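You operate a simulated robot arm through the tools that you are given. There is no shell and no other tool. Be economical: measure what you need, move in short steps, check, and stop when the job is done.

You are at the controls of a simulated two-armed robot. One attempt, no reset.

TASK
Open the flasks door, take the press pot on the sink worktop and put it away on the flasks shelf, then shut the door. Open the pasta door, fetch the window pad and set it on the pasta shelf, then shut the door. Stack the jar labelled "olives" from the hob worktop on top of the jar marked "FRI". Take the dark tin that says "No. 9" from the hob worktop and leave it on the teal coaster. Turn the shade knob to 5. Open the pans drawer, fetch the clear shaker and stand it inside, then shut the drawer. Open the bags drawer, take the fridge sponge from there and leave it on the corner worktop and shut the drawer again. Close the mats drawer. Pull the jars door open. The order is free. Set down upright: press pot, window pad, dark tin, clear shaker.

The check looks at the end state, three seconds after you hand in, the way a careful person would. Anything else that was tipped, shoved, dropped, spilled or broken makes it a failure.

THE ROBOT
Two 7-joint arms with two-finger parallel grippers on one trunk, on a base that drives. Base frame: it is fixed to the floor where the robot stands at the start and does not move with it; the origin is under the middle of the robot, x ahead of it, y to its left, z up. Lengths are in cm, angles in degrees, forces in N, time in s.
The left shoulder is at the start at [6, 18.9, 125.3], the right one opposite. With the tool pointing down near the work surface each hand reaches from about 10 to 56 cm from the robot's upright axis, wherever it stands, measured 20 degrees to its own side. Places, roughly: bags drawer [-90, -180, 80]; clear shaker (8x8x15 cm) [90, -10, 100]; corner worktop [-20, -190, 90]; flasks door [70, -20, 40]; flasks shelf [100, -30, 40]; fridge sponge (9x6x4 cm) [-90, -180, 80]; jars door [-110, -140, 40]; mats drawer [90, 20, 80]; pans drawer [0, -140, 60]; pans drawer inside [10, -150, 50]; pasta door [50, -50, 50]; pasta shelf [70, -70, 50]; press pot (13x9x16 cm) [-40, 240, 100]; shade knob [60, -50, 100]; teal coaster (10x10x2 cm) [50, -90, 90]; window pad (7x10x7 cm) [-70, 290, 90]. Payload 3.43 kg a hand.
Tool frame (each hand has its own): the origin (TCP) lies between the finger pads and is the grasp point; the fingertips stand 3 cm ahead of it; z points along the fingers, y is the line along which they close. Largest opening 9.4 cm; finger width 2.8, thickness 1; the body of the gripper, 5 by 9.6 cm, starts 5.5 cm behind the TCP.
Orientation is told as [roll, pitch, yaw] about the base's x, y, z axes, in that order, counted from this pose: with the fingers straight down and closing along the base's y, the tool's x points along the base's -x, its y along +y and its z along -z.

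THE INTERFACE
- The arms move only by the tool jog_arm. It takes "left_increments", "right_increments" or both (then of equal length, played together; a hand with none holds still); each is a list that holds one entry, the list of rows, each a list of 7 numbers: the opening, from 0 (shut) to 1 (fully open), then the shift along the tool's x, y, z in units of 50 mm (1.0 is 50 mm), then the turn, a rotation vector about the tool's x, y, z in units of 6 degrees (1.0 is 6 degrees). In form: [[[claw, tx, ty, tz, rx, ry, rz], ...]]. A call has 1 to 10 rows; each row shifts and turns the commanded pose from where the row before left it, along the tool's axes as they then stand. A call with a number of a shift or a turn outside -1 to 1 is refused whole. A row lasts 0.2 s, in which the tool goes at most 5 cm and 8.6 degrees; a call with a longer step from one row to the next is refused whole, and so is a gripper value outside its range. A pose out of reach is approached as far as the arm can. The call stops where the force on the tool passes 40 N (or 10 N more than at its start, if that is more) or the arm is blocked; 0.2 s more then pass. Each finger travels about 15.3 cm/s and halts on what it meets, pressing with about 43 N; the grip force reading is that of the motor and also rises with nothing between the fingers. The clock runs only during rows and for 0.2 s after the last one: add rows that do not move to give the fingers time. It gives the time, the measured TCP pose, the force on the tool (base axes), the opening and the grip force at its end, in the units of the frame above (readings bear some noise), with the torque about the TCP (base axes, N m) and any sound that the robot's microphone picked up, and new pictures: "show" is both (left out), scene, wrist or none (wrist: the cameras of the hands that moved).
- Cameras (640 x 400 px; columns grow to the right, rows downward): "scene" is now at [-0.11, -3.95, 179.41]; the picture's right is [-0.53, -0.85, -0.00], its down [-0.69, 0.44, -0.57] and it looks along [0.49, -0.31, -0.82] (base axes); focal length 258 px, centre (320, 200). "left" rides on the left gripper at [7.6, -1.4, -10.2] in its tool frame; the picture's right is [0.18, 0.98, 0.00], its down [-0.75, 0.14, -0.64] and it looks along [-0.63, 0.12, 0.77] (tool axes); focal length 243 px, centre (320, 200). "right" rides on the right gripper at [7.6, 1.4, -10.2] in its tool frame; the picture's right is [-0.18, 0.98, 0.00], its down [-0.75, -0.14, -0.64] and it looks along [-0.63, -0.12, 0.77] (tool axes); focal length 243 px, centre (320, 200). There is no depth. A picture from a camera that has moved, and an enlarged one, comes with that camera's place and axes in the base frame and with its lens.
- lift_body(by): slides the trunk up (or, below 0, down) by that many cm; the arms and the scene camera ride with it, the base frame stays. It gives what a move gives, with no picture.
- base_move(legs): drives the robot by 1 to 6 legs, each [ahead, left, turn to the left] in cm, cm and degrees, along the robot's own axes; the way and the turn of a leg run together, so that a leg with both is an arc; at most 150 cm and 180 degrees a leg. The arms and the cameras ride along, it lands a little off, and it stops where it bumps. It gives what a move gives, and a new picture of the scene camera.
- pan_tilt(pan, tilt): turns the head with the scene camera to pan (to the left, within 86 degrees either way) and tilt (down, from -29 to 69), counted from straight ahead of the robot. It gives what a move gives, and a new picture of the scene camera.
- zoom(camera, box): a new picture of the part [left, top, right, bottom] of that camera's present view, enlarged. The clock stands still meanwhile.
- sign_off(): hands the job in; it is judged then, once.

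Work in short steps. Places have to be worked out from the pictures, the camera data and where the tool is seen: move nearer, look again, correct. Check each grasp and each placing, and mend what went wrong. You have 556 turns and 360 pictures in all, those below and enlarged ones among them. Open the grippers and draw the arms clear of the work before you hand the job in, unless the task says otherwise; then end with one line.

The tools are called as a command line: name --argument value ..., lists and objects as JSON in quotes. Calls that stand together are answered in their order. jog_arm: Moves the arms, as the interface text tells. Its arguments: {"type":"object","properties":{"left_increments":{"type":"array"},"right_increments":{"type":"array"},"show":{"type":"string","enum":["both","scene","wrist","none"]}},"required":[]} The other tools are called the same way: lift_body (by) slides the trunk up or down; base_move (legs) drives the base; pan_tilt (pan, tilt) turns the head that bears the scene camera; zoom (camera, box) takes an enlarged picture of a part of a camera's view; sign_off () hands the job in.

At the start:

```text
clock: 0.0
left_ee_pos: [34.91, -1.59, 123.52]
left_ee_rot: [-0.1, 0.0, 0.0]
left_contact_force: [0.3, -0.5, -0.5]
left_moment: [0.01, -0.02, -0.04]
left_finger_gap: 9.39
left_finger_force: 0.1
right_ee_pos: [26.0, -39.95, 130.09]
right_ee_rot: [0.0, 0.1, 0.0]
right_contact_force: [-0.7, -0.1, -0.7]
right_moment: [-0.01, -0.01, -0.01]
right_finger_gap: 9.39
right_finger_force: 0.1
trunk travel left (down, up): [-92.5, 6.5]
robot x, y, heading: [-0.2, -0.03, -0.0]
head pan, tilt: [-32.1, 55.0]
```

scene: 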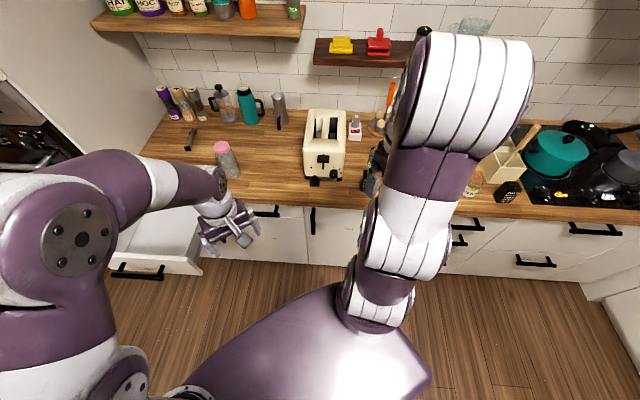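
right: 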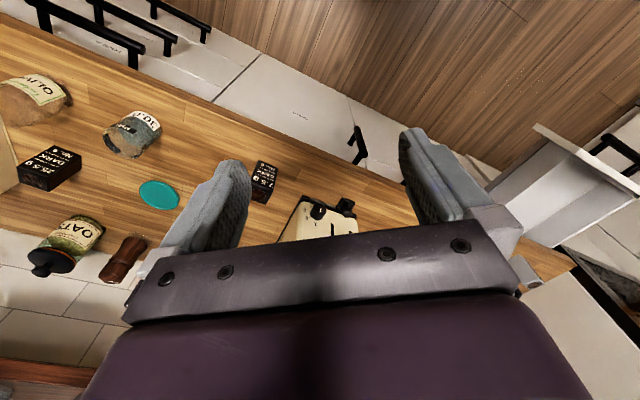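
left: 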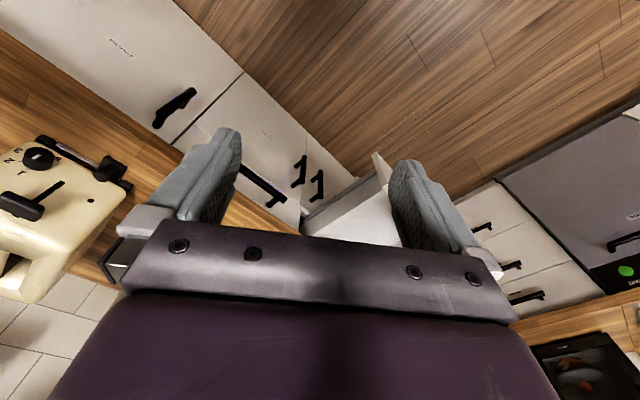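

The arms block part of the view; I'll start by looking around with the head to map the kitchen.

pan_tilt --pan -20 --tilt 35

pan_tilt --pan -80 --tilt 35

pan_tilt --pan 60 --tilt 30

```text
clock: 0.8
left_ee_pos: [35.06, -1.68, 123.51]
left_ee_rot: [0.0, 0.0, 0.0]
left_contact_force: [0.4, 0.1, -0.5]
left_moment: [0.03, -0.02, 0.0]
left_finger_gap: 9.4
left_finger_force: 0.1
right_ee_pos: [25.82, -40.05, 130.0]
right_ee_rot: [0.1, -0.1, 0.0]
right_contact_force: [-0.5, 0.5, -0.3]
right_moment: [-0.03, -0.01, 0.0]
right_finger_gap: 9.41
right_finger_force: 0.2
trunk travel left (down, up): [-92.5, 6.5]
robot x, y, heading: [0.15, 0.16, 0.1]
head pan, tilt: [-20.0, 35.0]
camera scene: at [2.05, -3.12, 182.22], right [-0.34, -0.94, 0.0], down [-0.54, 0.2, -0.82], along [0.77, -0.28, -0.57], focal length 258 px, centre (320, 200)
```

scene: 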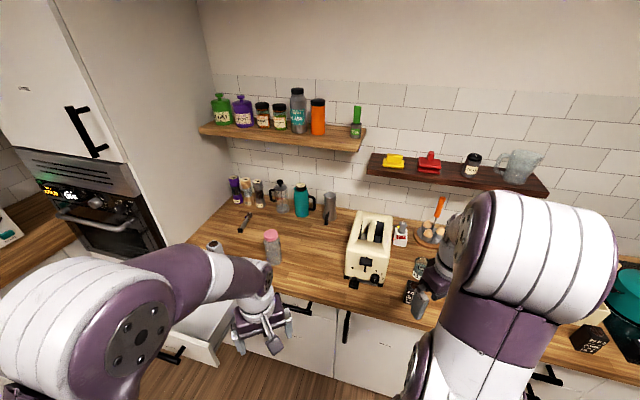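

```text
clock: 2.1
left_ee_pos: [34.91, -1.64, 123.49]
left_ee_rot: [0.0, 0.0, 0.0]
left_contact_force: [-0.4, 0.5, 0.4]
left_moment: [-0.02, 0.02, 0.0]
left_finger_gap: 9.4
left_finger_force: 0.1
right_ee_pos: [25.92, -39.97, 129.93]
right_ee_rot: [0.0, 0.0, 0.0]
right_contact_force: [-0.2, -0.1, 0.1]
right_moment: [-0.01, 0.0, -0.01]
right_finger_gap: 9.43
right_finger_force: 0.0
trunk travel left (down, up): [-92.5, 6.5]
robot x, y, heading: [-0.28, 0.23, -0.0]
head pan, tilt: [-80.0, 35.0]
camera scene: at [-4.68, -8.77, 182.23], right [-0.98, -0.17, 0.0], down [-0.1, 0.56, -0.82], along [0.14, -0.81, -0.57], focal length 258 px, centre (320, 200)
```

scene: 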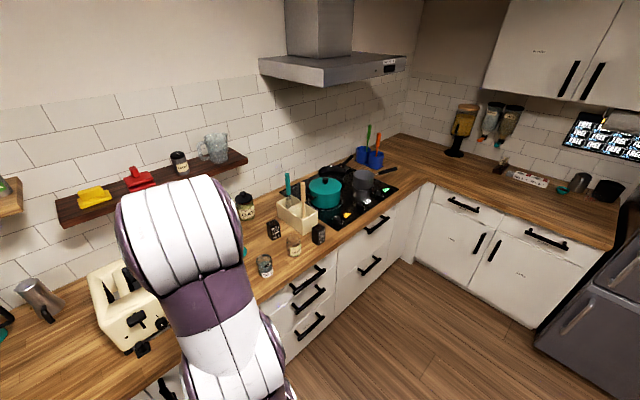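

```text
clock: 4.4
left_ee_pos: [34.9, -1.66, 123.63]
left_ee_rot: [0.1, 0.0, -0.1]
left_contact_force: [0.2, 0.8, -0.1]
left_moment: [-0.02, -0.01, 0.04]
left_finger_gap: 9.41
left_finger_force: 0.1
right_ee_pos: [25.82, -39.93, 129.93]
right_ee_rot: [0.0, 0.0, 0.0]
right_contact_force: [0.3, 0.0, 0.8]
right_moment: [0.03, 0.01, 0.0]
right_finger_gap: 9.39
right_finger_force: 0.1
trunk travel left (down, up): [-92.5, 6.5]
robot x, y, heading: [-0.04, -0.06, -0.1]
head pan, tilt: [60.0, 30.0]
camera scene: at [-1.69, 7.73, 183.01], right [0.87, -0.5, 0.0], down [-0.25, -0.43, -0.87], along [0.43, 0.75, -0.5], focal length 258 px, centre (320, 200)
```

scene: 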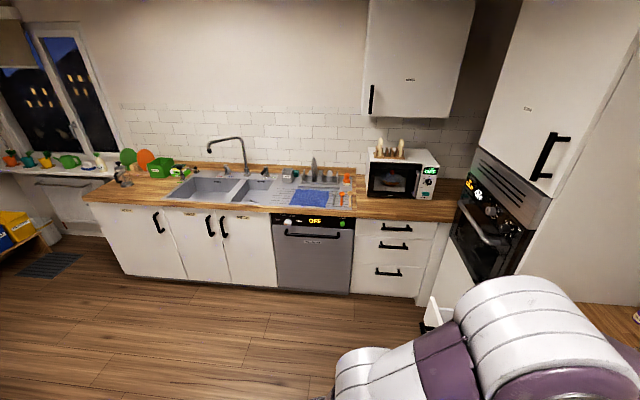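

The third view shows the sink run; I'll zoom on the press pot and window-sill area, which is where the projected places fall (≈(126,177) and (94,174)).

zoom --camera "scene" --box '[0, 120, 240, 270]'

zoom --camera "scene" --box '[80, 140, 220, 228]'

```text
2.67 times, centred on (120, 195) of scene
camera zoom: at [-1.69, 7.73, 183.01], right [0.87, -0.5, 0.0], down [-0.25, -0.43, -0.87], along [0.43, 0.75, -0.5], focal length 688 px, centre (853, 213)
```

zoom: 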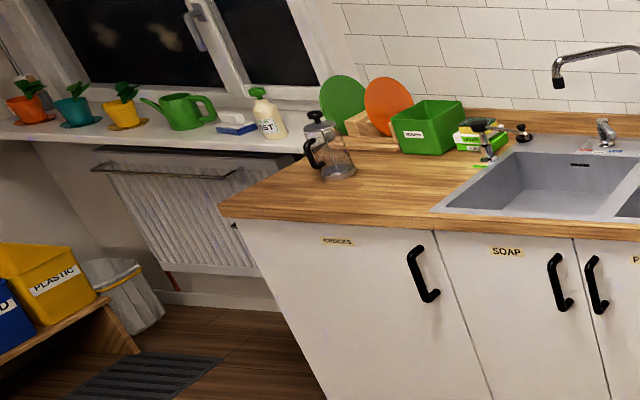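

```text
4.55 times, centred on (150, 184) of scene
camera zoom: at [-1.69, 7.73, 183.01], right [0.87, -0.5, 0.0], down [-0.25, -0.43, -0.87], along [0.43, 0.75, -0.5], focal length 1172 px, centre (1093, 273)
```

zoom: 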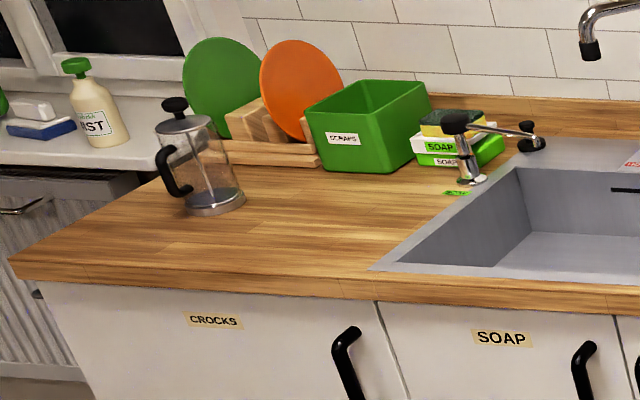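

Pot is the French press at the left end of the sink worktop; the blue/white block beside the "1ST" spray bottle is probably the window pad. Now I'll square up with the front counter (its normal is about −32°).

base_move --legs '[[0, 0, -32]]'

pan_tilt --pan 15 --tilt 40

```text
clock: 6.3
left_ee_pos: [28.72, -20.01, 123.47]
left_ee_rot: [0.0, 0.0, -32.1]
left_contact_force: [-0.2, -0.6, 0.5]
left_moment: [0.01, 0.02, 0.02]
left_finger_gap: 9.39
left_finger_force: 0.0
right_ee_pos: [0.66, -47.6, 130.05]
right_ee_rot: [0.0, 0.0, -32.0]
right_contact_force: [-0.3, 0.0, -0.3]
right_moment: [0.0, 0.02, -0.02]
right_finger_gap: 9.38
right_finger_force: 0.0
trunk travel left (down, up): [-92.5, 6.5]
robot x, y, heading: [-0.01, -0.06, -31.8]
head pan, tilt: [60.0, 30.0]
camera scene: at [2.71, 7.34, 183.01], right [0.47, -0.88, 0.0], down [-0.44, -0.23, -0.87], along [0.76, 0.41, -0.5], focal length 258 px, centre (320, 200)
```

scene: 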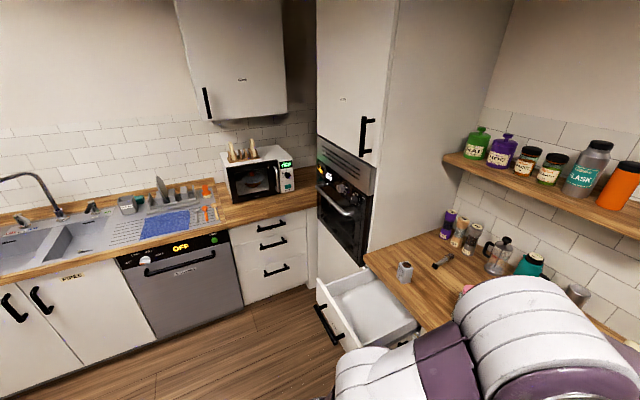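

```text
clock: 7.4
left_ee_pos: [28.75, -19.81, 123.55]
left_ee_rot: [0.0, 0.0, -32.0]
left_contact_force: [0.2, -0.3, -0.2]
left_moment: [-0.03, 0.01, 0.02]
left_finger_gap: 9.38
left_finger_force: 0.0
right_ee_pos: [0.81, -47.66, 130.02]
right_ee_rot: [0.0, 0.0, -32.0]
right_contact_force: [-0.7, -0.7, 0.3]
right_moment: [0.01, 0.01, -0.03]
right_finger_gap: 9.4
right_finger_force: 0.1
trunk travel left (down, up): [-92.5, 6.5]
robot x, y, heading: [0.04, 0.13, -31.7]
head pan, tilt: [15.0, 40.0]
camera scene: at [2.83, 0.6, 181.47], right [-0.29, -0.96, 0.0], down [-0.61, 0.19, -0.77], along [0.73, -0.22, -0.64], focal length 258 px, centre (320, 200)
```

scene: 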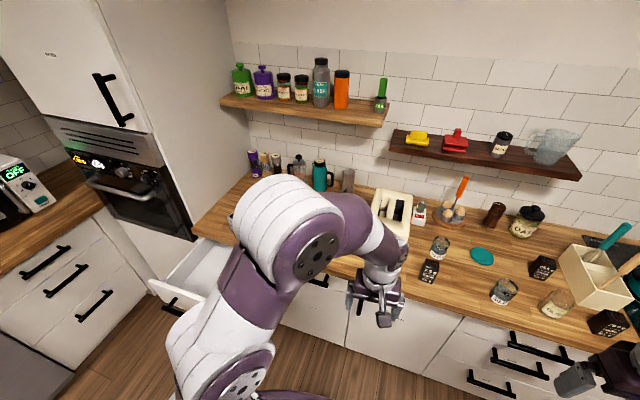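

Good view of the hob side. I'll zoom in to read labels.

zoom --camera "scene" --box '[400, 190, 640, 340]'

zoom --camera "scene" --box '[220, 60, 400, 200]'

zoom --camera "scene" --box '[380, 170, 508, 250]'

```text
2.67 times, centred on (520, 265) of scene
camera zoom: at [2.83, 0.6, 181.47], right [-0.29, -0.96, 0.0], down [-0.61, 0.19, -0.77], along [0.73, -0.22, -0.64], focal length 688 px, centre (-213, 27)
```

zoom: 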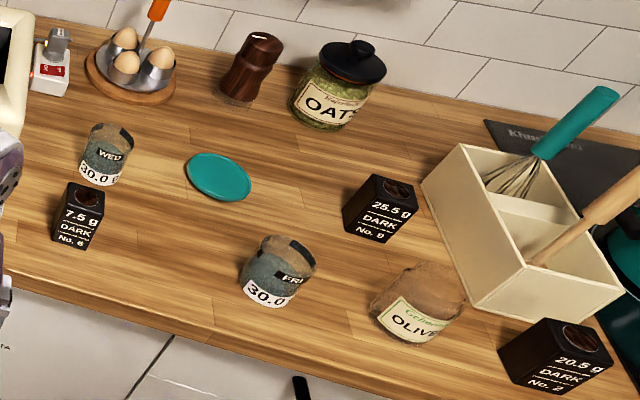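

```text
2.86 times, centred on (310, 130) of scene
camera zoom: at [2.83, 0.6, 181.47], right [-0.29, -0.96, 0.0], down [-0.61, 0.19, -0.77], along [0.73, -0.22, -0.64], focal length 737 px, centre (349, 400)
```

zoom: 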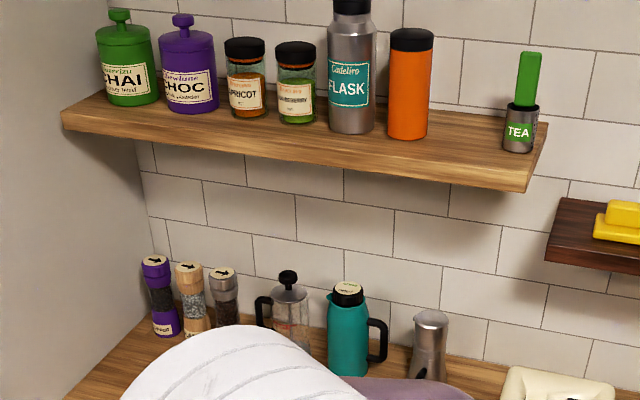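

```text
5.00 times, centred on (444, 210) of scene
camera zoom: at [2.83, 0.6, 181.47], right [-0.29, -0.96, 0.0], down [-0.61, 0.19, -0.77], along [0.73, -0.22, -0.64], focal length 1289 px, centre (-300, 150)
```

zoom: 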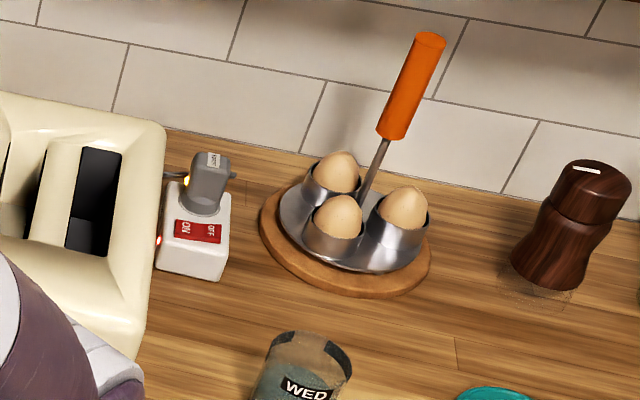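

The No. 9 tin, olives and FRI jars and coaster are identified. I'll shift the left hand to the left to clear the view and see doors and the shaker.

jog_arm --left_increments '[[[1, 0.2, 1, 0.2, 0, 0, 0], [1, 0.2, 1, 0.2, 0, 0, 0], [1, 0.2, 1, 0.2, 0, 0, 0], [1, 0.2, 1, 0.2, 0, 0, 0], [1, 0, 1, 0.2, 0, 0, 0], [1, 0, 1, 0.2, 0, 0, 0], [1, 0, 1, 0, 0, 0, 0]]]' --show "none"

pan_tilt --pan 0 --tilt 50

```text
refused: row 1 steps farther than a row can; nothing moved
```

```text
clock: 8.2
left_ee_pos: [28.77, -19.78, 123.57]
left_ee_rot: [0.1, 0.0, -32.0]
left_contact_force: [1.3, 0.0, 0.6]
left_moment: [0.0, 0.02, 0.01]
left_finger_gap: 9.41
left_finger_force: 0.1
right_ee_pos: [0.81, -47.71, 130.1]
right_ee_rot: [0.1, 0.0, -31.9]
right_contact_force: [0.0, 0.0, -0.2]
right_moment: [-0.01, -0.02, -0.04]
right_finger_gap: 9.39
right_finger_force: 0.1
trunk travel left (down, up): [-92.5, 6.5]
robot x, y, heading: [0.12, -0.04, -32.0]
head pan, tilt: [0.0, 50.0]
camera scene: at [1.22, -1.0, 180.06], right [-0.53, -0.85, 0.0], down [-0.65, 0.41, -0.64], along [0.55, -0.34, -0.77], focal length 258 px, centre (320, 200)
```

scene: 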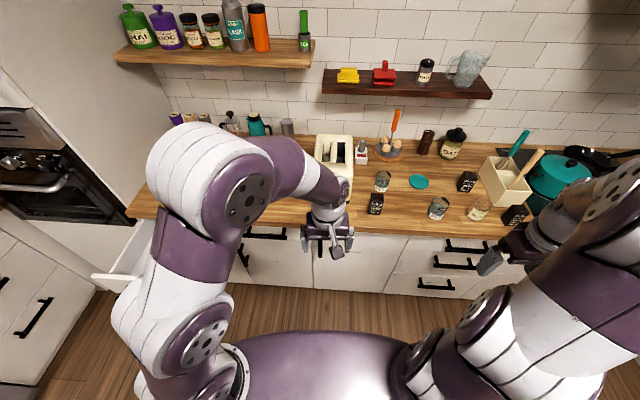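

Steps are limited to 5 cm in norm; retry.

jog_arm --left_increments '[[[1, 0.2, 0.9, 0.2, 0, 0, 0], [1, 0.2, 0.9, 0.2, 0, 0, 0], [1, 0.2, 0.9, 0.2, 0, 0, 0], [1, 0.2, 0.9, 0.2, 0, 0, 0], [1, 0, 0.9, 0.2, 0, 0, 0], [1, 0, 0.9, 0.2, 0, 0, 0], [1, 0, 0.9, 0, 0, 0, 0], [1, 0, 0.9, 0, 0, 0, 0]]]' --show "scene"

```text
clock: 10.0
left_ee_pos: [44.61, 12.83, 117.42]
left_ee_rot: [0.0, -0.1, -32.0]
left_contact_force: [-0.5, 0.6, 0.1]
left_moment: [0.02, -0.01, 0.02]
left_finger_gap: 9.41
left_finger_force: 0.1
right_ee_pos: [0.84, -47.41, 130.09]
right_ee_rot: [-0.1, -0.1, -32.0]
right_contact_force: [-0.1, 0.2, -0.5]
right_moment: [0.03, -0.01, -0.06]
right_finger_gap: 9.42
right_finger_force: 0.0
trunk travel left (down, up): [-92.5, 6.5]
robot x, y, heading: [0.38, 0.14, -31.8]
head pan, tilt: [0.0, 50.0]
camera scene: at [1.34, -0.8, 180.05], right [-0.53, -0.85, 0.0], down [-0.65, 0.41, -0.64], along [0.54, -0.34, -0.77], focal length 258 px, centre (320, 200)
```

scene: 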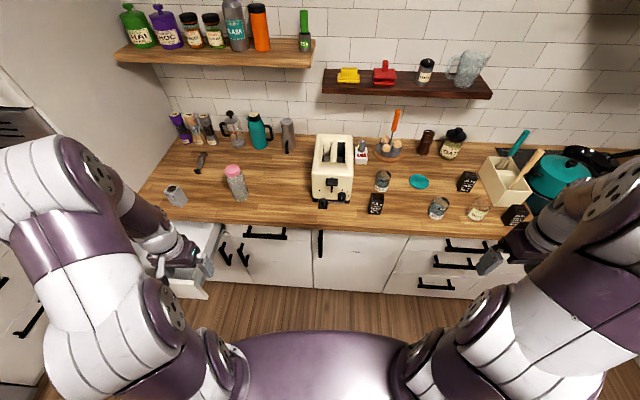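

Clear view now, and triangulating the coaster between the two cameras gives worktop z≈90. Zooming in for exact positions and door labels.

zoom --camera "scene" --box '[300, 110, 540, 260]'

zoom --camera "scene" --box '[140, 110, 380, 260]'

zoom --camera "scene" --box '[180, 210, 500, 310]'

```text
2.67 times, centred on (420, 185) of scene
camera zoom: at [1.34, -0.8, 180.05], right [-0.53, -0.85, 0.0], down [-0.65, 0.41, -0.64], along [0.54, -0.34, -0.77], focal length 688 px, centre (53, 240)
```

zoom: 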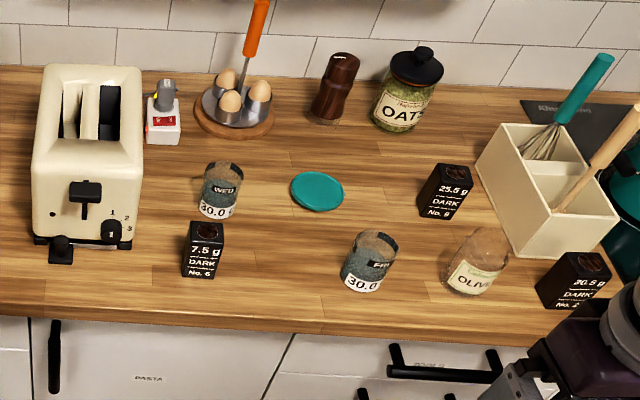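

```text
2.67 times, centred on (260, 185) of scene
camera zoom: at [1.34, -0.8, 180.05], right [-0.53, -0.85, 0.0], down [-0.65, 0.41, -0.64], along [0.54, -0.34, -0.77], focal length 688 px, centre (480, 240)
```

zoom: 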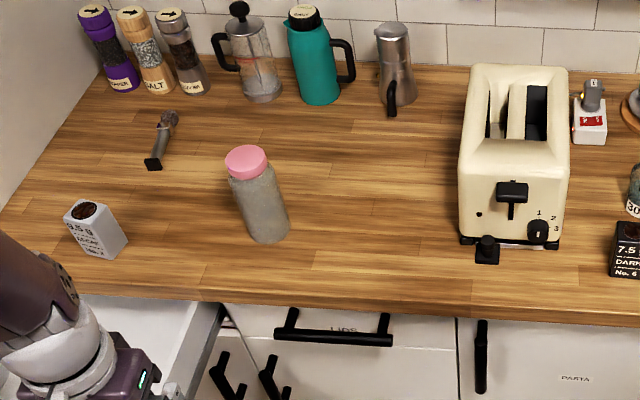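

```text
2.00 times, centred on (340, 260) of scene
camera zoom: at [1.34, -0.8, 180.05], right [-0.53, -0.85, 0.0], down [-0.65, 0.41, -0.64], along [0.54, -0.34, -0.77], focal length 516 px, centre (280, 80)
```

zoom: 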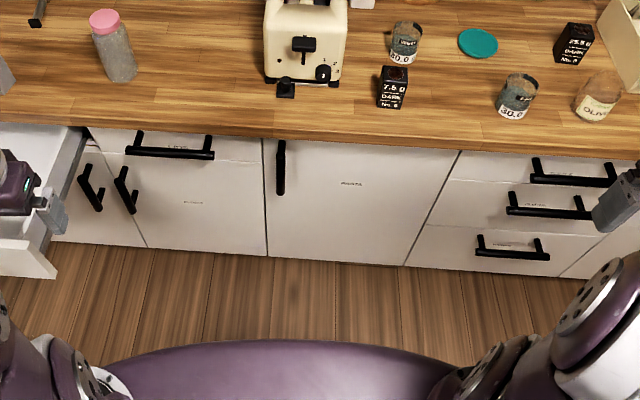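

Pasta door (hinge right) is under the toaster side; the next one left under the "lids" drawer should be flasks. I'll look straight down to see how close the chassis is to the cabinet.

pan_tilt --pan 0 --tilt 69

zoom --camera "scene" --box '[180, 150, 340, 250]'

```text
clock: 10.8
left_ee_pos: [44.39, 12.58, 117.42]
left_ee_rot: [0.0, 0.0, -32.0]
left_contact_force: [-0.3, -0.3, -0.4]
left_moment: [-0.03, -0.03, -0.01]
left_finger_gap: 9.41
left_finger_force: 0.1
right_ee_pos: [0.78, -47.72, 129.94]
right_ee_rot: [0.0, -0.1, -31.9]
right_contact_force: [0.3, 0.4, 0.0]
right_moment: [-0.02, 0.02, -0.01]
right_finger_gap: 9.39
right_finger_force: 0.0
trunk travel left (down, up): [-92.5, 6.5]
robot x, y, heading: [0.07, 0.14, -32.1]
head pan, tilt: [0.0, 68.8]
camera scene: at [-0.58, 0.08, 177.86], right [-0.53, -0.85, 0.0], down [-0.79, 0.49, -0.36], along [0.31, -0.19, -0.93], focal length 258 px, centre (320, 200)
```

scene: 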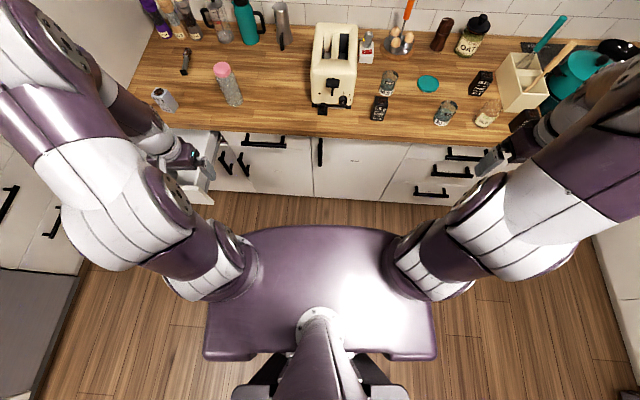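

```text
4.00 times, centred on (260, 200) of scene
camera zoom: at [-0.58, 0.08, 177.86], right [-0.53, -0.85, 0.0], down [-0.79, 0.49, -0.36], along [0.31, -0.19, -0.93], focal length 1031 px, centre (560, 200)
```

zoom: 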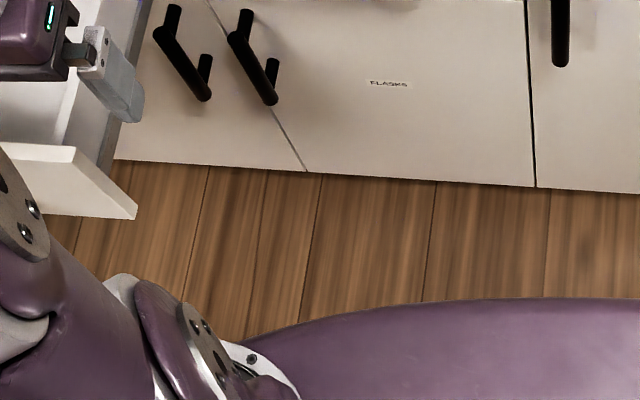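

FLASKS label is confirmed. For the hob-worktop items I need the robot about 35 cm to the right and closer; first raise the left hand for clearance, then drive.

jog_arm --left_increments '[[[1, 0, 0, -0.9, 0, 0, 0], [1, 0.5, 0, -0.8, 0, 0, 0], [1, 0.9, 0, 0, 0, 0, 0]]]' --show "none"

base_move --legs '[[0, -38, 0], [20, 0, 0]]'

pan_tilt --pan 0 --tilt 55

```text
clock: 11.6
left_ee_pos: [38.08, 16.58, 125.97]
left_ee_rot: [-0.1, 0.0, -32.0]
left_contact_force: [0.8, 0.1, 0.4]
left_moment: [-0.05, -0.01, 0.0]
left_finger_gap: 9.39
left_finger_force: 0.0
right_ee_pos: [0.7, -47.46, 129.97]
right_ee_rot: [-0.1, -0.1, -32.0]
right_contact_force: [-0.4, -0.3, 1.0]
right_moment: [-0.05, 0.0, 0.0]
right_finger_gap: 9.41
right_finger_force: 0.0
trunk travel left (down, up): [-92.5, 6.5]
robot x, y, heading: [0.31, -0.1, -31.8]
head pan, tilt: [0.0, 68.8]
```

```text
clock: 15.2
left_ee_pos: [34.66, -25.61, 126.04]
left_ee_rot: [0.0, -0.2, -32.0]
left_contact_force: [-0.5, -0.7, 0.3]
left_moment: [0.01, -0.02, 0.01]
left_finger_gap: 9.4
left_finger_force: 0.0
right_ee_pos: [-2.93, -89.77, 130.13]
right_ee_rot: [0.0, -0.2, -32.0]
right_contact_force: [-0.6, 0.1, 0.1]
right_moment: [-0.02, 0.0, 0.02]
right_finger_gap: 9.4
right_finger_force: 0.0
trunk travel left (down, up): [-92.5, 6.5]
robot x, y, heading: [-3.54, -42.34, -32.1]
head pan, tilt: [0.0, 68.8]
camera scene: at [-4.26, -41.93, 177.86], right [-0.53, -0.85, 0.0], down [-0.79, 0.49, -0.36], along [0.31, -0.19, -0.93], focal length 258 px, centre (320, 200)
```

scene: 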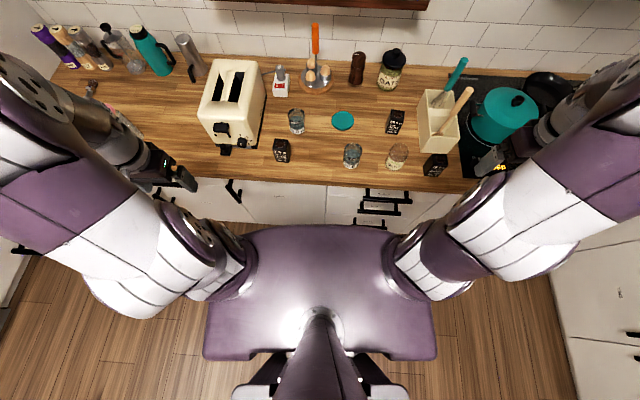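

```text
clock: 15.9
left_ee_pos: [35.03, -25.95, 125.93]
left_ee_rot: [0.0, 0.1, -31.9]
left_contact_force: [0.4, -0.5, 0.1]
left_moment: [-0.02, 0.02, 0.0]
left_finger_gap: 9.38
left_finger_force: 0.0
right_ee_pos: [-2.44, -90.01, 129.91]
right_ee_rot: [0.0, 0.1, -31.9]
right_contact_force: [-0.3, -0.3, 0.1]
right_moment: [0.0, 0.0, 0.03]
right_finger_gap: 9.4
right_finger_force: 0.1
trunk travel left (down, up): [-92.5, 6.5]
robot x, y, heading: [-3.14, -42.29, -32.3]
head pan, tilt: [0.0, 55.0]
camera scene: at [-2.42, -43.16, 179.4], right [-0.53, -0.85, 0.0], down [-0.7, 0.43, -0.57], along [0.49, -0.3, -0.82], focal length 258 px, centre (320, 200)
```

scene: 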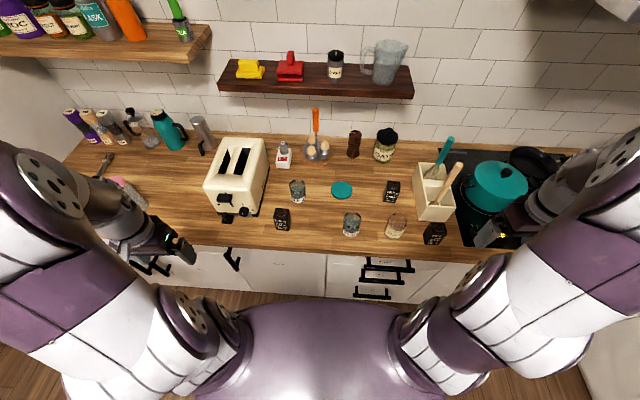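

No bump. I'll move 14 cm further ahead toward the counter.

base_move --legs '[[14, 0, 0]]'

```text
clock: 17.3
left_ee_pos: [46.62, -32.91, 125.93]
left_ee_rot: [0.0, 0.0, -31.7]
left_contact_force: [-0.5, 0.3, 0.2]
left_moment: [-0.01, -0.04, -0.01]
left_finger_gap: 9.37
left_finger_force: 0.1
right_ee_pos: [9.41, -97.24, 130.06]
right_ee_rot: [0.0, -0.1, -31.7]
right_contact_force: [0.2, -0.6, 0.1]
right_moment: [-0.01, -0.02, 0.0]
right_finger_gap: 9.41
right_finger_force: 0.1
trunk travel left (down, up): [-92.5, 6.5]
robot x, y, heading: [8.69, -49.65, -31.4]
head pan, tilt: [0.0, 55.0]
camera scene: at [9.1, -50.3, 179.41], right [-0.53, -0.85, 0.0], down [-0.7, 0.43, -0.57], along [0.49, -0.3, -0.82], focal length 258 px, centre (320, 200)
```

scene: 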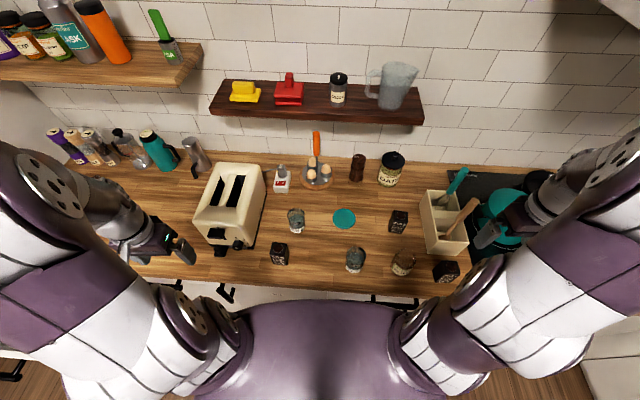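

Robot axis now about 34 cm ahead in the counter frame with no bump. Zoom on jars for precise positions.

zoom --camera "scene" --box '[260, 190, 480, 300]'

```text
2.91 times, centred on (370, 245) of scene
camera zoom: at [9.1, -50.3, 179.41], right [-0.53, -0.85, 0.0], down [-0.7, 0.43, -0.57], along [0.49, -0.3, -0.82], focal length 750 px, centre (174, 69)
```

zoom: 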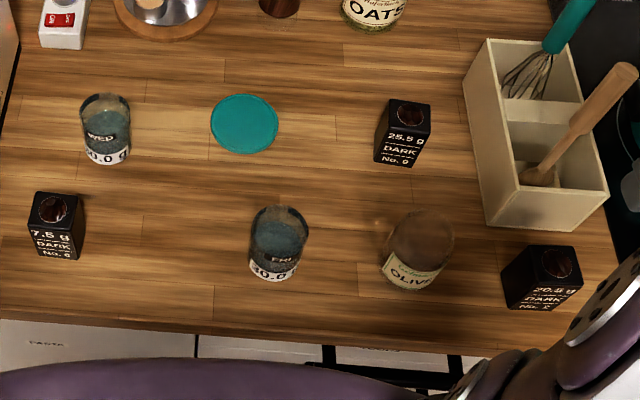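

Estimates (counter frame): olives ≈(66.7,−66), FRI ≈(67.8,−50), coaster ≈(87,−47.4), tin No. 9 ≈(83,−67). I'll bring the right hand above the olives jar and look with the wrist camera.

jog_arm --right_increments '[[[1, -0.4, 0.5, 0.4, 0, 0, 0], [1, -0.4, 0.5, 0.4, 0, 0, 0], [1, -0.3, 0.6, 0.4, 0, 0, 0], [1, -0.2, 0.5, 0.4, 0, 0, 0], [1, -0.1, 0.2, 0.4, 0, 0, 0]]]' --show "wrist"

```text
clock: 18.5
left_ee_pos: [46.8, -33.14, 125.98]
left_ee_rot: [-0.1, 0.0, -31.7]
left_contact_force: [0.0, 0.1, -0.3]
left_moment: [0.0, 0.02, 0.05]
left_finger_gap: 9.37
left_finger_force: 0.1
right_ee_pos: [21.7, -91.2, 119.92]
right_ee_rot: [0.0, -0.1, -31.6]
right_contact_force: [-0.4, 0.0, -0.1]
right_moment: [0.03, -0.06, -0.03]
right_finger_gap: 9.41
right_finger_force: 0.0
trunk travel left (down, up): [-92.5, 6.5]
robot x, y, heading: [8.3, -49.61, -31.5]
head pan, tilt: [0.0, 55.0]
camera right: at [16.04, -85.99, 130.01], right [0.67, 0.74, 0.0], down [0.57, -0.52, 0.64], along [0.47, -0.43, -0.77], focal length 243 px, centre (320, 200)
```

right: 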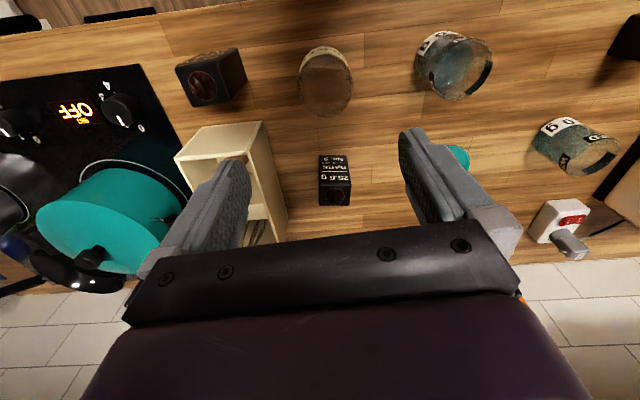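

TCP is nearly over the olives jar (≈(67,−65.5)). Lower to z≈108 and check alignment.

jog_arm --right_increments '[[[1, -0.05, 0.05, 0.6, 0, 0, 0], [1, 0, 0, 0.6, 0, 0, 0], [1, 0, 0, 0.6, 0, 0, 0], [1, 0, 0, 0.5, 0, 0, 0]]]' --show "wrist"

zoom --camera "scene" --box '[340, 190, 500, 290]'

```text
clock: 19.5
left_ee_pos: [46.79, -33.12, 125.96]
left_ee_rot: [0.1, 0.0, -31.6]
left_contact_force: [0.0, 0.2, -0.6]
left_moment: [-0.01, 0.03, 0.0]
left_finger_gap: 9.42
left_finger_force: 0.0
right_ee_pos: [22.0, -91.13, 108.4]
right_ee_rot: [0.0, 0.0, -31.7]
right_contact_force: [0.4, -0.2, -0.8]
right_moment: [0.01, 0.03, 0.02]
right_finger_gap: 9.42
right_finger_force: 0.1
trunk travel left (down, up): [-92.5, 6.5]
robot x, y, heading: [8.23, -49.65, -31.7]
head pan, tilt: [0.0, 55.0]
camera right: at [16.29, -85.96, 118.5], right [0.67, 0.74, 0.0], down [0.57, -0.52, 0.64], along [0.47, -0.43, -0.77], focal length 243 px, centre (320, 200)
```

right: 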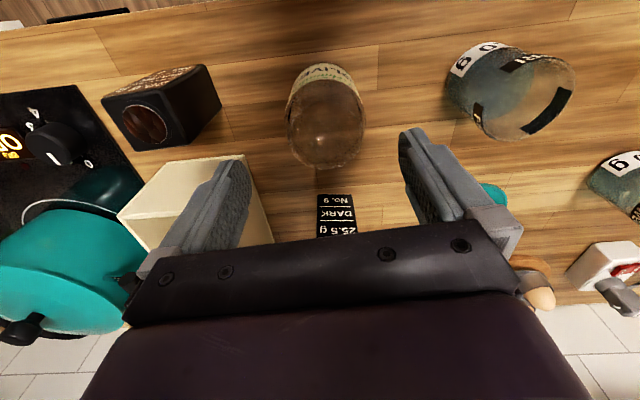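

```text
4.00 times, centred on (420, 240) of scene
camera zoom: at [9.42, -50.53, 179.4], right [-0.53, -0.85, 0.0], down [-0.7, 0.43, -0.57], along [0.49, -0.3, -0.82], focal length 1031 px, centre (-80, 40)
```

zoom: 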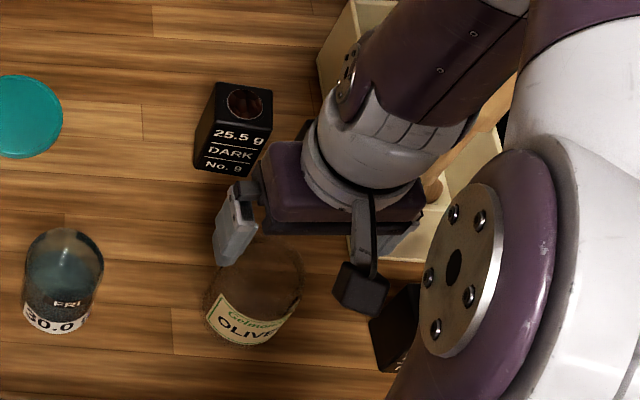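

Alignment is good laterally. Lower about 8.5 cm to z≈100 and close on the jar.

jog_arm --right_increments '[[[1, 0, 0.05, 0.6, 0, 0, 0], [1, 0, 0, 0.6, 0, 0, 0], [1, 0, 0, 0.5, 0, 0, 0], [1, 0, 0, 0, 0, 0, 0]]]' --show "wrist"

```text
clock: 20.5
left_ee_pos: [46.83, -32.98, 125.85]
left_ee_rot: [0.0, 0.0, -31.7]
left_contact_force: [0.2, 0.5, 0.0]
left_moment: [0.01, -0.02, 0.01]
left_finger_gap: 9.4
left_finger_force: 0.0
right_ee_pos: [21.95, -90.99, 99.99]
right_ee_rot: [-0.1, 0.0, -31.7]
right_contact_force: [-0.8, 0.3, 0.0]
right_moment: [-0.02, -0.01, 0.01]
right_finger_gap: 9.4
right_finger_force: 0.0
trunk travel left (down, up): [-92.5, 6.5]
robot x, y, heading: [8.55, -49.77, -31.7]
head pan, tilt: [0.0, 55.0]
camera right: at [16.33, -85.61, 110.1], right [0.67, 0.74, 0.0], down [0.57, -0.52, 0.64], along [0.47, -0.43, -0.77], focal length 243 px, centre (320, 200)
```

right: 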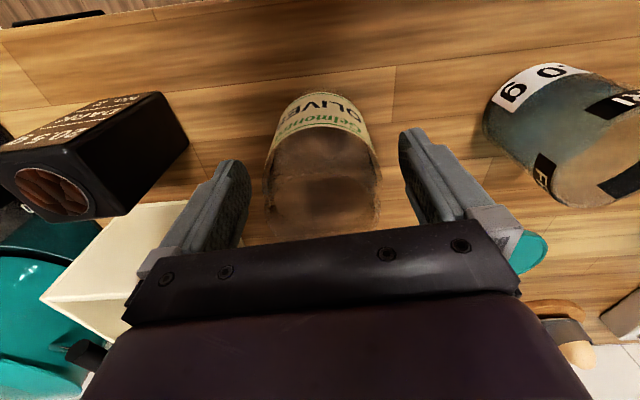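

The jar is centred; its rim is about at TCP height. Lower 3 cm more and close.

jog_arm --right_increments '[[[1, 0, 0.03, 0.35, 0, 0, 0], [1, 0, 0, 0.25, 0, 0, 0], [0.7, 0, 0, 0, 0, 0, 0], [0.5, 0, 0, 0, 0, 0, 0], [0.3, 0, 0, 0, 0, 0, 0], [0.3, 0, 0, 0, 0, 0, 0]]]' --show "wrist"

```text
clock: 21.9
left_ee_pos: [46.73, -32.94, 125.84]
left_ee_rot: [0.0, 0.0, -31.7]
left_contact_force: [1.1, 0.6, -0.3]
left_moment: [0.0, 0.04, 0.0]
left_finger_gap: 9.44
left_finger_force: 0.1
right_ee_pos: [21.99, -90.7, 97.11]
right_ee_rot: [-0.1, -0.1, -31.7]
right_contact_force: [-0.6, 0.1, 0.0]
right_moment: [0.0, -0.04, -0.02]
right_finger_gap: 6.87
right_finger_force: 42.8
trunk travel left (down, up): [-92.5, 6.5]
robot x, y, heading: [8.72, -49.65, -31.6]
head pan, tilt: [0.0, 55.0]
camera right: at [16.4, -85.5, 107.06], right [0.67, 0.74, 0.0], down [0.57, -0.52, 0.64], along [0.47, -0.43, -0.77], focal length 243 px, centre (320, 200)
```

right: 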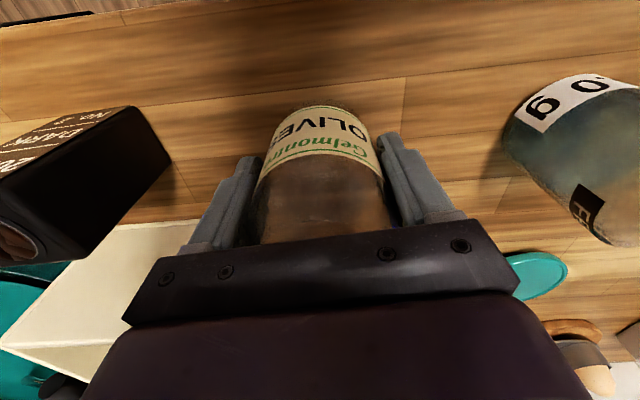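

Gripped at 6.87 cm. Lift 14 cm and look.

jog_arm --right_increments '[[[0.3, 0, 0, -0.4, 0, 0, 0], [0.3, 0, 0, -0.8, 0, 0, 0], [0.3, 0, 0, -0.8, 0, 0, 0], [0.3, 0, 0, -0.8, 0, 0, 0]]]' --show "both"

```text
clock: 22.9
left_ee_pos: [46.79, -33.0, 125.95]
left_ee_rot: [0.0, 0.1, -31.7]
left_contact_force: [-0.9, 1.0, -0.2]
left_moment: [0.0, 0.02, 0.01]
left_finger_gap: 9.4
left_finger_force: 0.1
right_ee_pos: [22.14, -90.69, 111.02]
right_ee_rot: [0.0, 0.0, -31.7]
right_contact_force: [-0.7, -0.2, -1.8]
right_moment: [0.02, 0.04, -0.01]
right_finger_gap: 6.89
right_finger_force: 43.1
trunk travel left (down, up): [-92.5, 6.5]
robot x, y, heading: [8.72, -49.8, -31.7]
head pan, tilt: [0.0, 55.0]
camera scene: at [9.29, -50.34, 179.4], right [-0.53, -0.85, 0.0], down [-0.7, 0.43, -0.57], along [0.49, -0.3, -0.82], focal length 258 px, centre (320, 200)
camera right: at [16.5, -85.39, 121.09], right [0.67, 0.74, 0.0], down [0.57, -0.52, 0.64], along [0.47, -0.43, -0.77], focal length 243 px, centre (320, 200)
```

scene: 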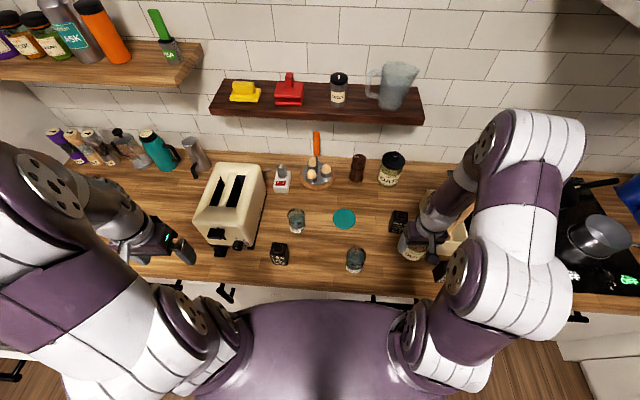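
right: 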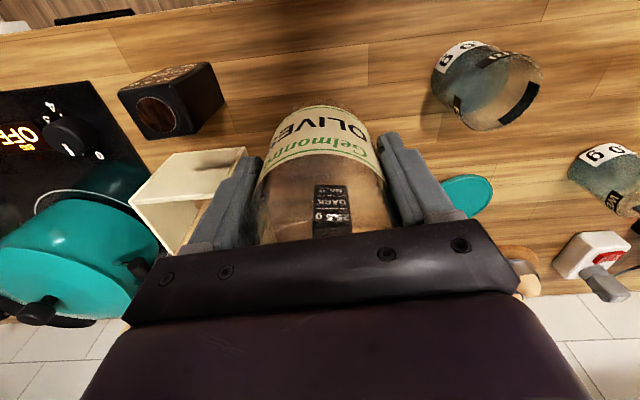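

Olives held. FRI is at about (67.6,−50.2). Raise 5 cm more and shift 15 cm left over FRI, then check in both views.

jog_arm --right_increments '[[[0.3, 0, 0, -0.8, 0, 0, 0], [0.3, 0, 0.4, -0.2, 0, 0, 0], [0.3, 0, 0.8, 0, 0, 0, 0], [0.3, 0, 0.8, 0, 0, 0, 0], [0.3, 0, 0.7, 0, 0, 0, 0], [0.3, 0, 0.3, 0, 0, 0, 0]]]' --show "both"

zoom --camera "scene" --box '[280, 190, 440, 290]'

```text
clock: 24.3
left_ee_pos: [46.81, -32.99, 125.88]
left_ee_rot: [0.0, 0.0, -31.7]
left_contact_force: [-0.7, 0.3, 0.2]
left_moment: [-0.01, 0.02, 0.0]
left_finger_gap: 9.39
left_finger_force: 0.1
right_ee_pos: [30.03, -78.16, 115.9]
right_ee_rot: [0.0, 0.0, -31.7]
right_contact_force: [-0.4, -0.3, -1.5]
right_moment: [0.01, 0.01, 0.03]
right_finger_gap: 6.88
right_finger_force: 43.2
trunk travel left (down, up): [-92.5, 6.5]
robot x, y, heading: [8.15, -49.77, -31.6]
head pan, tilt: [0.0, 55.0]
camera scene: at [9.42, -50.46, 179.4], right [-0.53, -0.85, 0.0], down [-0.7, 0.43, -0.57], along [0.49, -0.3, -0.82], focal length 258 px, centre (320, 200)
camera right: at [24.37, -72.87, 126.11], right [0.67, 0.74, 0.0], down [0.57, -0.52, 0.64], along [0.47, -0.43, -0.77], focal length 243 px, centre (320, 200)
```

scene: 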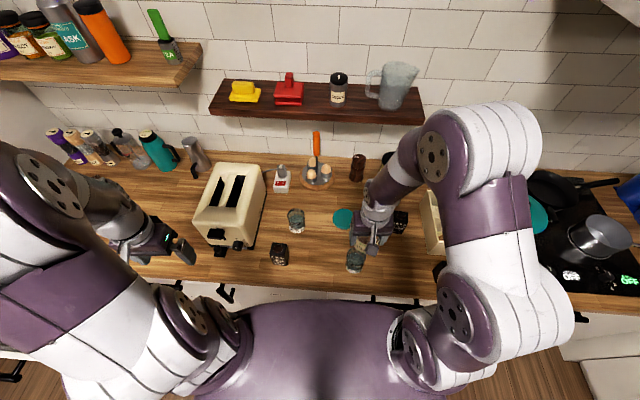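
right: 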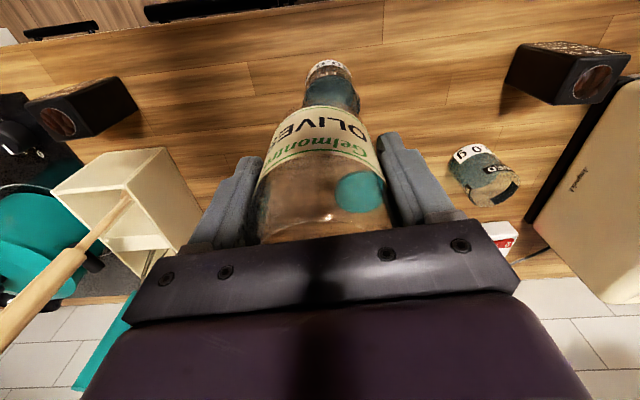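

```text
4.00 times, centred on (360, 240) of scene
camera zoom: at [9.42, -50.46, 179.4], right [-0.53, -0.85, 0.0], down [-0.7, 0.43, -0.57], along [0.49, -0.3, -0.82], focal length 1031 px, centre (160, 40)
```

zoom: 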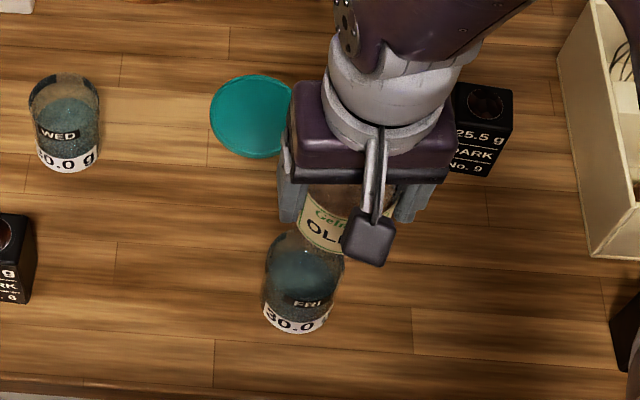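

FRI sits about 1.2 cm further left and 0.8 cm further ahead of the held jar. Correct and lower 3 cm.

jog_arm --right_increments '[[[0.3, -0.16, 0.24, 0, 0, 0, 0], [0.3, 0, 0, 0.5, 0, 0, 0], [0.3, 0, 0, 0, 0, 0, 0]]]' --show "wrist"

zoom --camera "scene" --box '[300, 210, 420, 285]'

```text
clock: 25.1
left_ee_pos: [46.65, -33.15, 125.89]
left_ee_rot: [0.0, 0.1, -31.7]
left_contact_force: [-0.3, -0.5, -0.5]
left_moment: [-0.01, 0.0, -0.01]
left_finger_gap: 9.39
left_finger_force: 0.1
right_ee_pos: [31.38, -77.56, 113.53]
right_ee_rot: [-0.1, 0.0, -31.7]
right_contact_force: [-0.7, -0.9, -1.9]
right_moment: [0.03, -0.01, 0.03]
right_finger_gap: 6.86
right_finger_force: 43.0
trunk travel left (down, up): [-92.5, 6.5]
robot x, y, heading: [8.41, -49.71, -31.7]
head pan, tilt: [0.0, 55.0]
camera right: at [25.67, -72.22, 123.58], right [0.67, 0.74, 0.0], down [0.57, -0.52, 0.64], along [0.48, -0.43, -0.77], focal length 243 px, centre (320, 200)
```

right: 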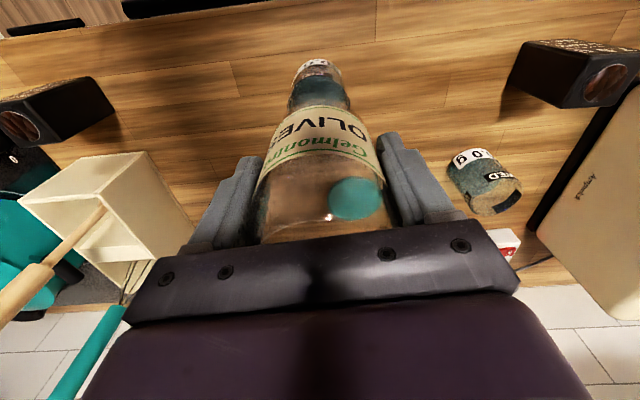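

```text
5.33 times, centred on (360, 248) of scene
camera zoom: at [9.29, -50.49, 179.4], right [-0.53, -0.85, 0.0], down [-0.7, 0.43, -0.57], along [0.49, -0.3, -0.82], focal length 1375 px, centre (107, -53)
```

zoom: 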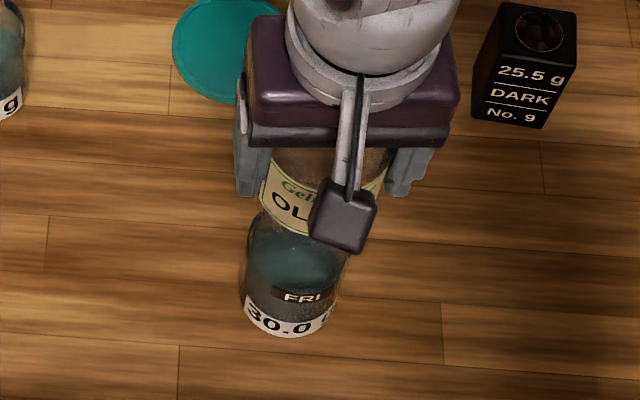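

Aligned within a few mm (shift 0.3 cm right). Lower gently until contact.

jog_arm --right_increments '[[[0.3, 0, -0.06, 0.3, 0, 0, 0], [0.3, 0, 0, 0.3, 0, 0, 0], [0.3, 0, 0, 0.1, 0, 0, 0], [0.3, 0, 0, 0, 0, 0, 0]]]' --show "wrist"

zoom --camera "scene" --box '[310, 220, 400, 280]'

```text
clock: 26.1
left_ee_pos: [46.84, -33.11, 125.91]
left_ee_rot: [-0.1, 0.0, -31.7]
left_contact_force: [0.5, 0.0, 0.4]
left_moment: [-0.01, 0.0, 0.03]
left_finger_gap: 9.4
left_finger_force: 0.0
right_ee_pos: [31.22, -77.71, 109.95]
right_ee_rot: [0.0, 0.1, -31.6]
right_contact_force: [0.1, 0.6, -2.3]
right_moment: [0.03, 0.01, 0.04]
right_finger_gap: 6.87
right_finger_force: 43.4
trunk travel left (down, up): [-92.5, 6.5]
robot x, y, heading: [8.37, -49.74, -31.7]
head pan, tilt: [0.0, 55.0]
camera right: at [25.56, -72.46, 120.06], right [0.67, 0.74, 0.0], down [0.57, -0.52, 0.64], along [0.47, -0.43, -0.77], focal length 243 px, centre (320, 200)
```

right: 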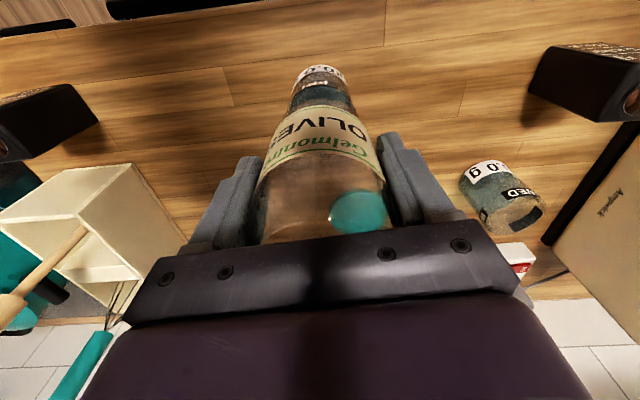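

```text
6.67 times, centred on (355, 250) of scene
camera zoom: at [9.38, -50.48, 179.4], right [-0.53, -0.85, 0.0], down [-0.7, 0.43, -0.57], along [0.49, -0.3, -0.82], focal length 1719 px, centre (87, -133)
```

zoom: 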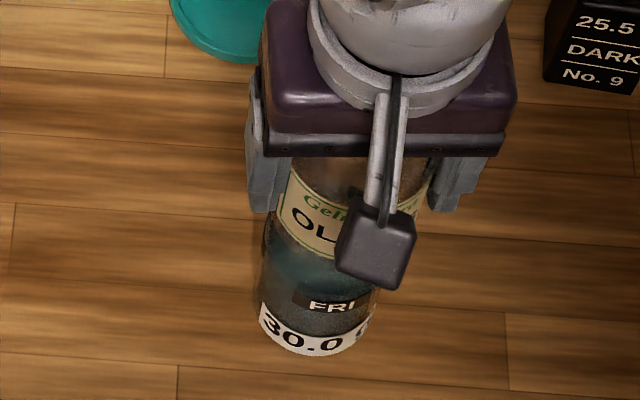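

Well aligned. Continue lowering in fine steps.

jog_arm --right_increments '[[[0.3, 0, 0, 0.1, 0, 0, 0], [0.3, 0, 0, 0.1, 0, 0, 0], [0.3, 0, 0, 0.1, 0, 0, 0]]]' --show "none"

```text
clock: 26.9
left_ee_pos: [46.71, -33.13, 125.9]
left_ee_rot: [0.0, 0.0, -31.7]
left_contact_force: [-0.1, -0.1, 0.1]
left_moment: [-0.02, -0.01, 0.0]
left_finger_gap: 9.41
left_finger_force: 0.0
right_ee_pos: [31.15, -77.87, 108.54]
right_ee_rot: [0.1, 0.0, -31.7]
right_contact_force: [1.0, -0.1, -1.6]
right_moment: [0.03, 0.03, -0.03]
right_finger_gap: 6.86
right_finger_force: 43.1
trunk travel left (down, up): [-92.5, 6.5]
robot x, y, heading: [8.76, -49.62, -31.8]
head pan, tilt: [0.0, 55.0]
```

jog_arm --right_increments '[[[0.3, 0, 0, 0.08, 0, 0, 0], [0.3, 0, 0, 0.08, 0, 0, 0], [0.3, 0, 0, 0, 0, 0, 0]]]' --show "none"

```text
clock: 27.7
left_ee_pos: [46.85, -33.14, 125.88]
left_ee_rot: [0.1, -0.1, -31.7]
left_contact_force: [0.2, -0.6, -0.2]
left_moment: [-0.03, -0.01, -0.01]
left_finger_gap: 9.39
left_finger_force: 0.0
right_ee_pos: [31.13, -77.65, 107.63]
right_ee_rot: [0.0, 0.1, -31.6]
right_contact_force: [0.3, 0.2, -1.8]
right_moment: [0.01, 0.01, -0.02]
right_finger_gap: 6.88
right_finger_force: 43.0
trunk travel left (down, up): [-92.5, 6.5]
robot x, y, heading: [8.89, -49.72, -31.9]
head pan, tilt: [0.0, 55.0]
```

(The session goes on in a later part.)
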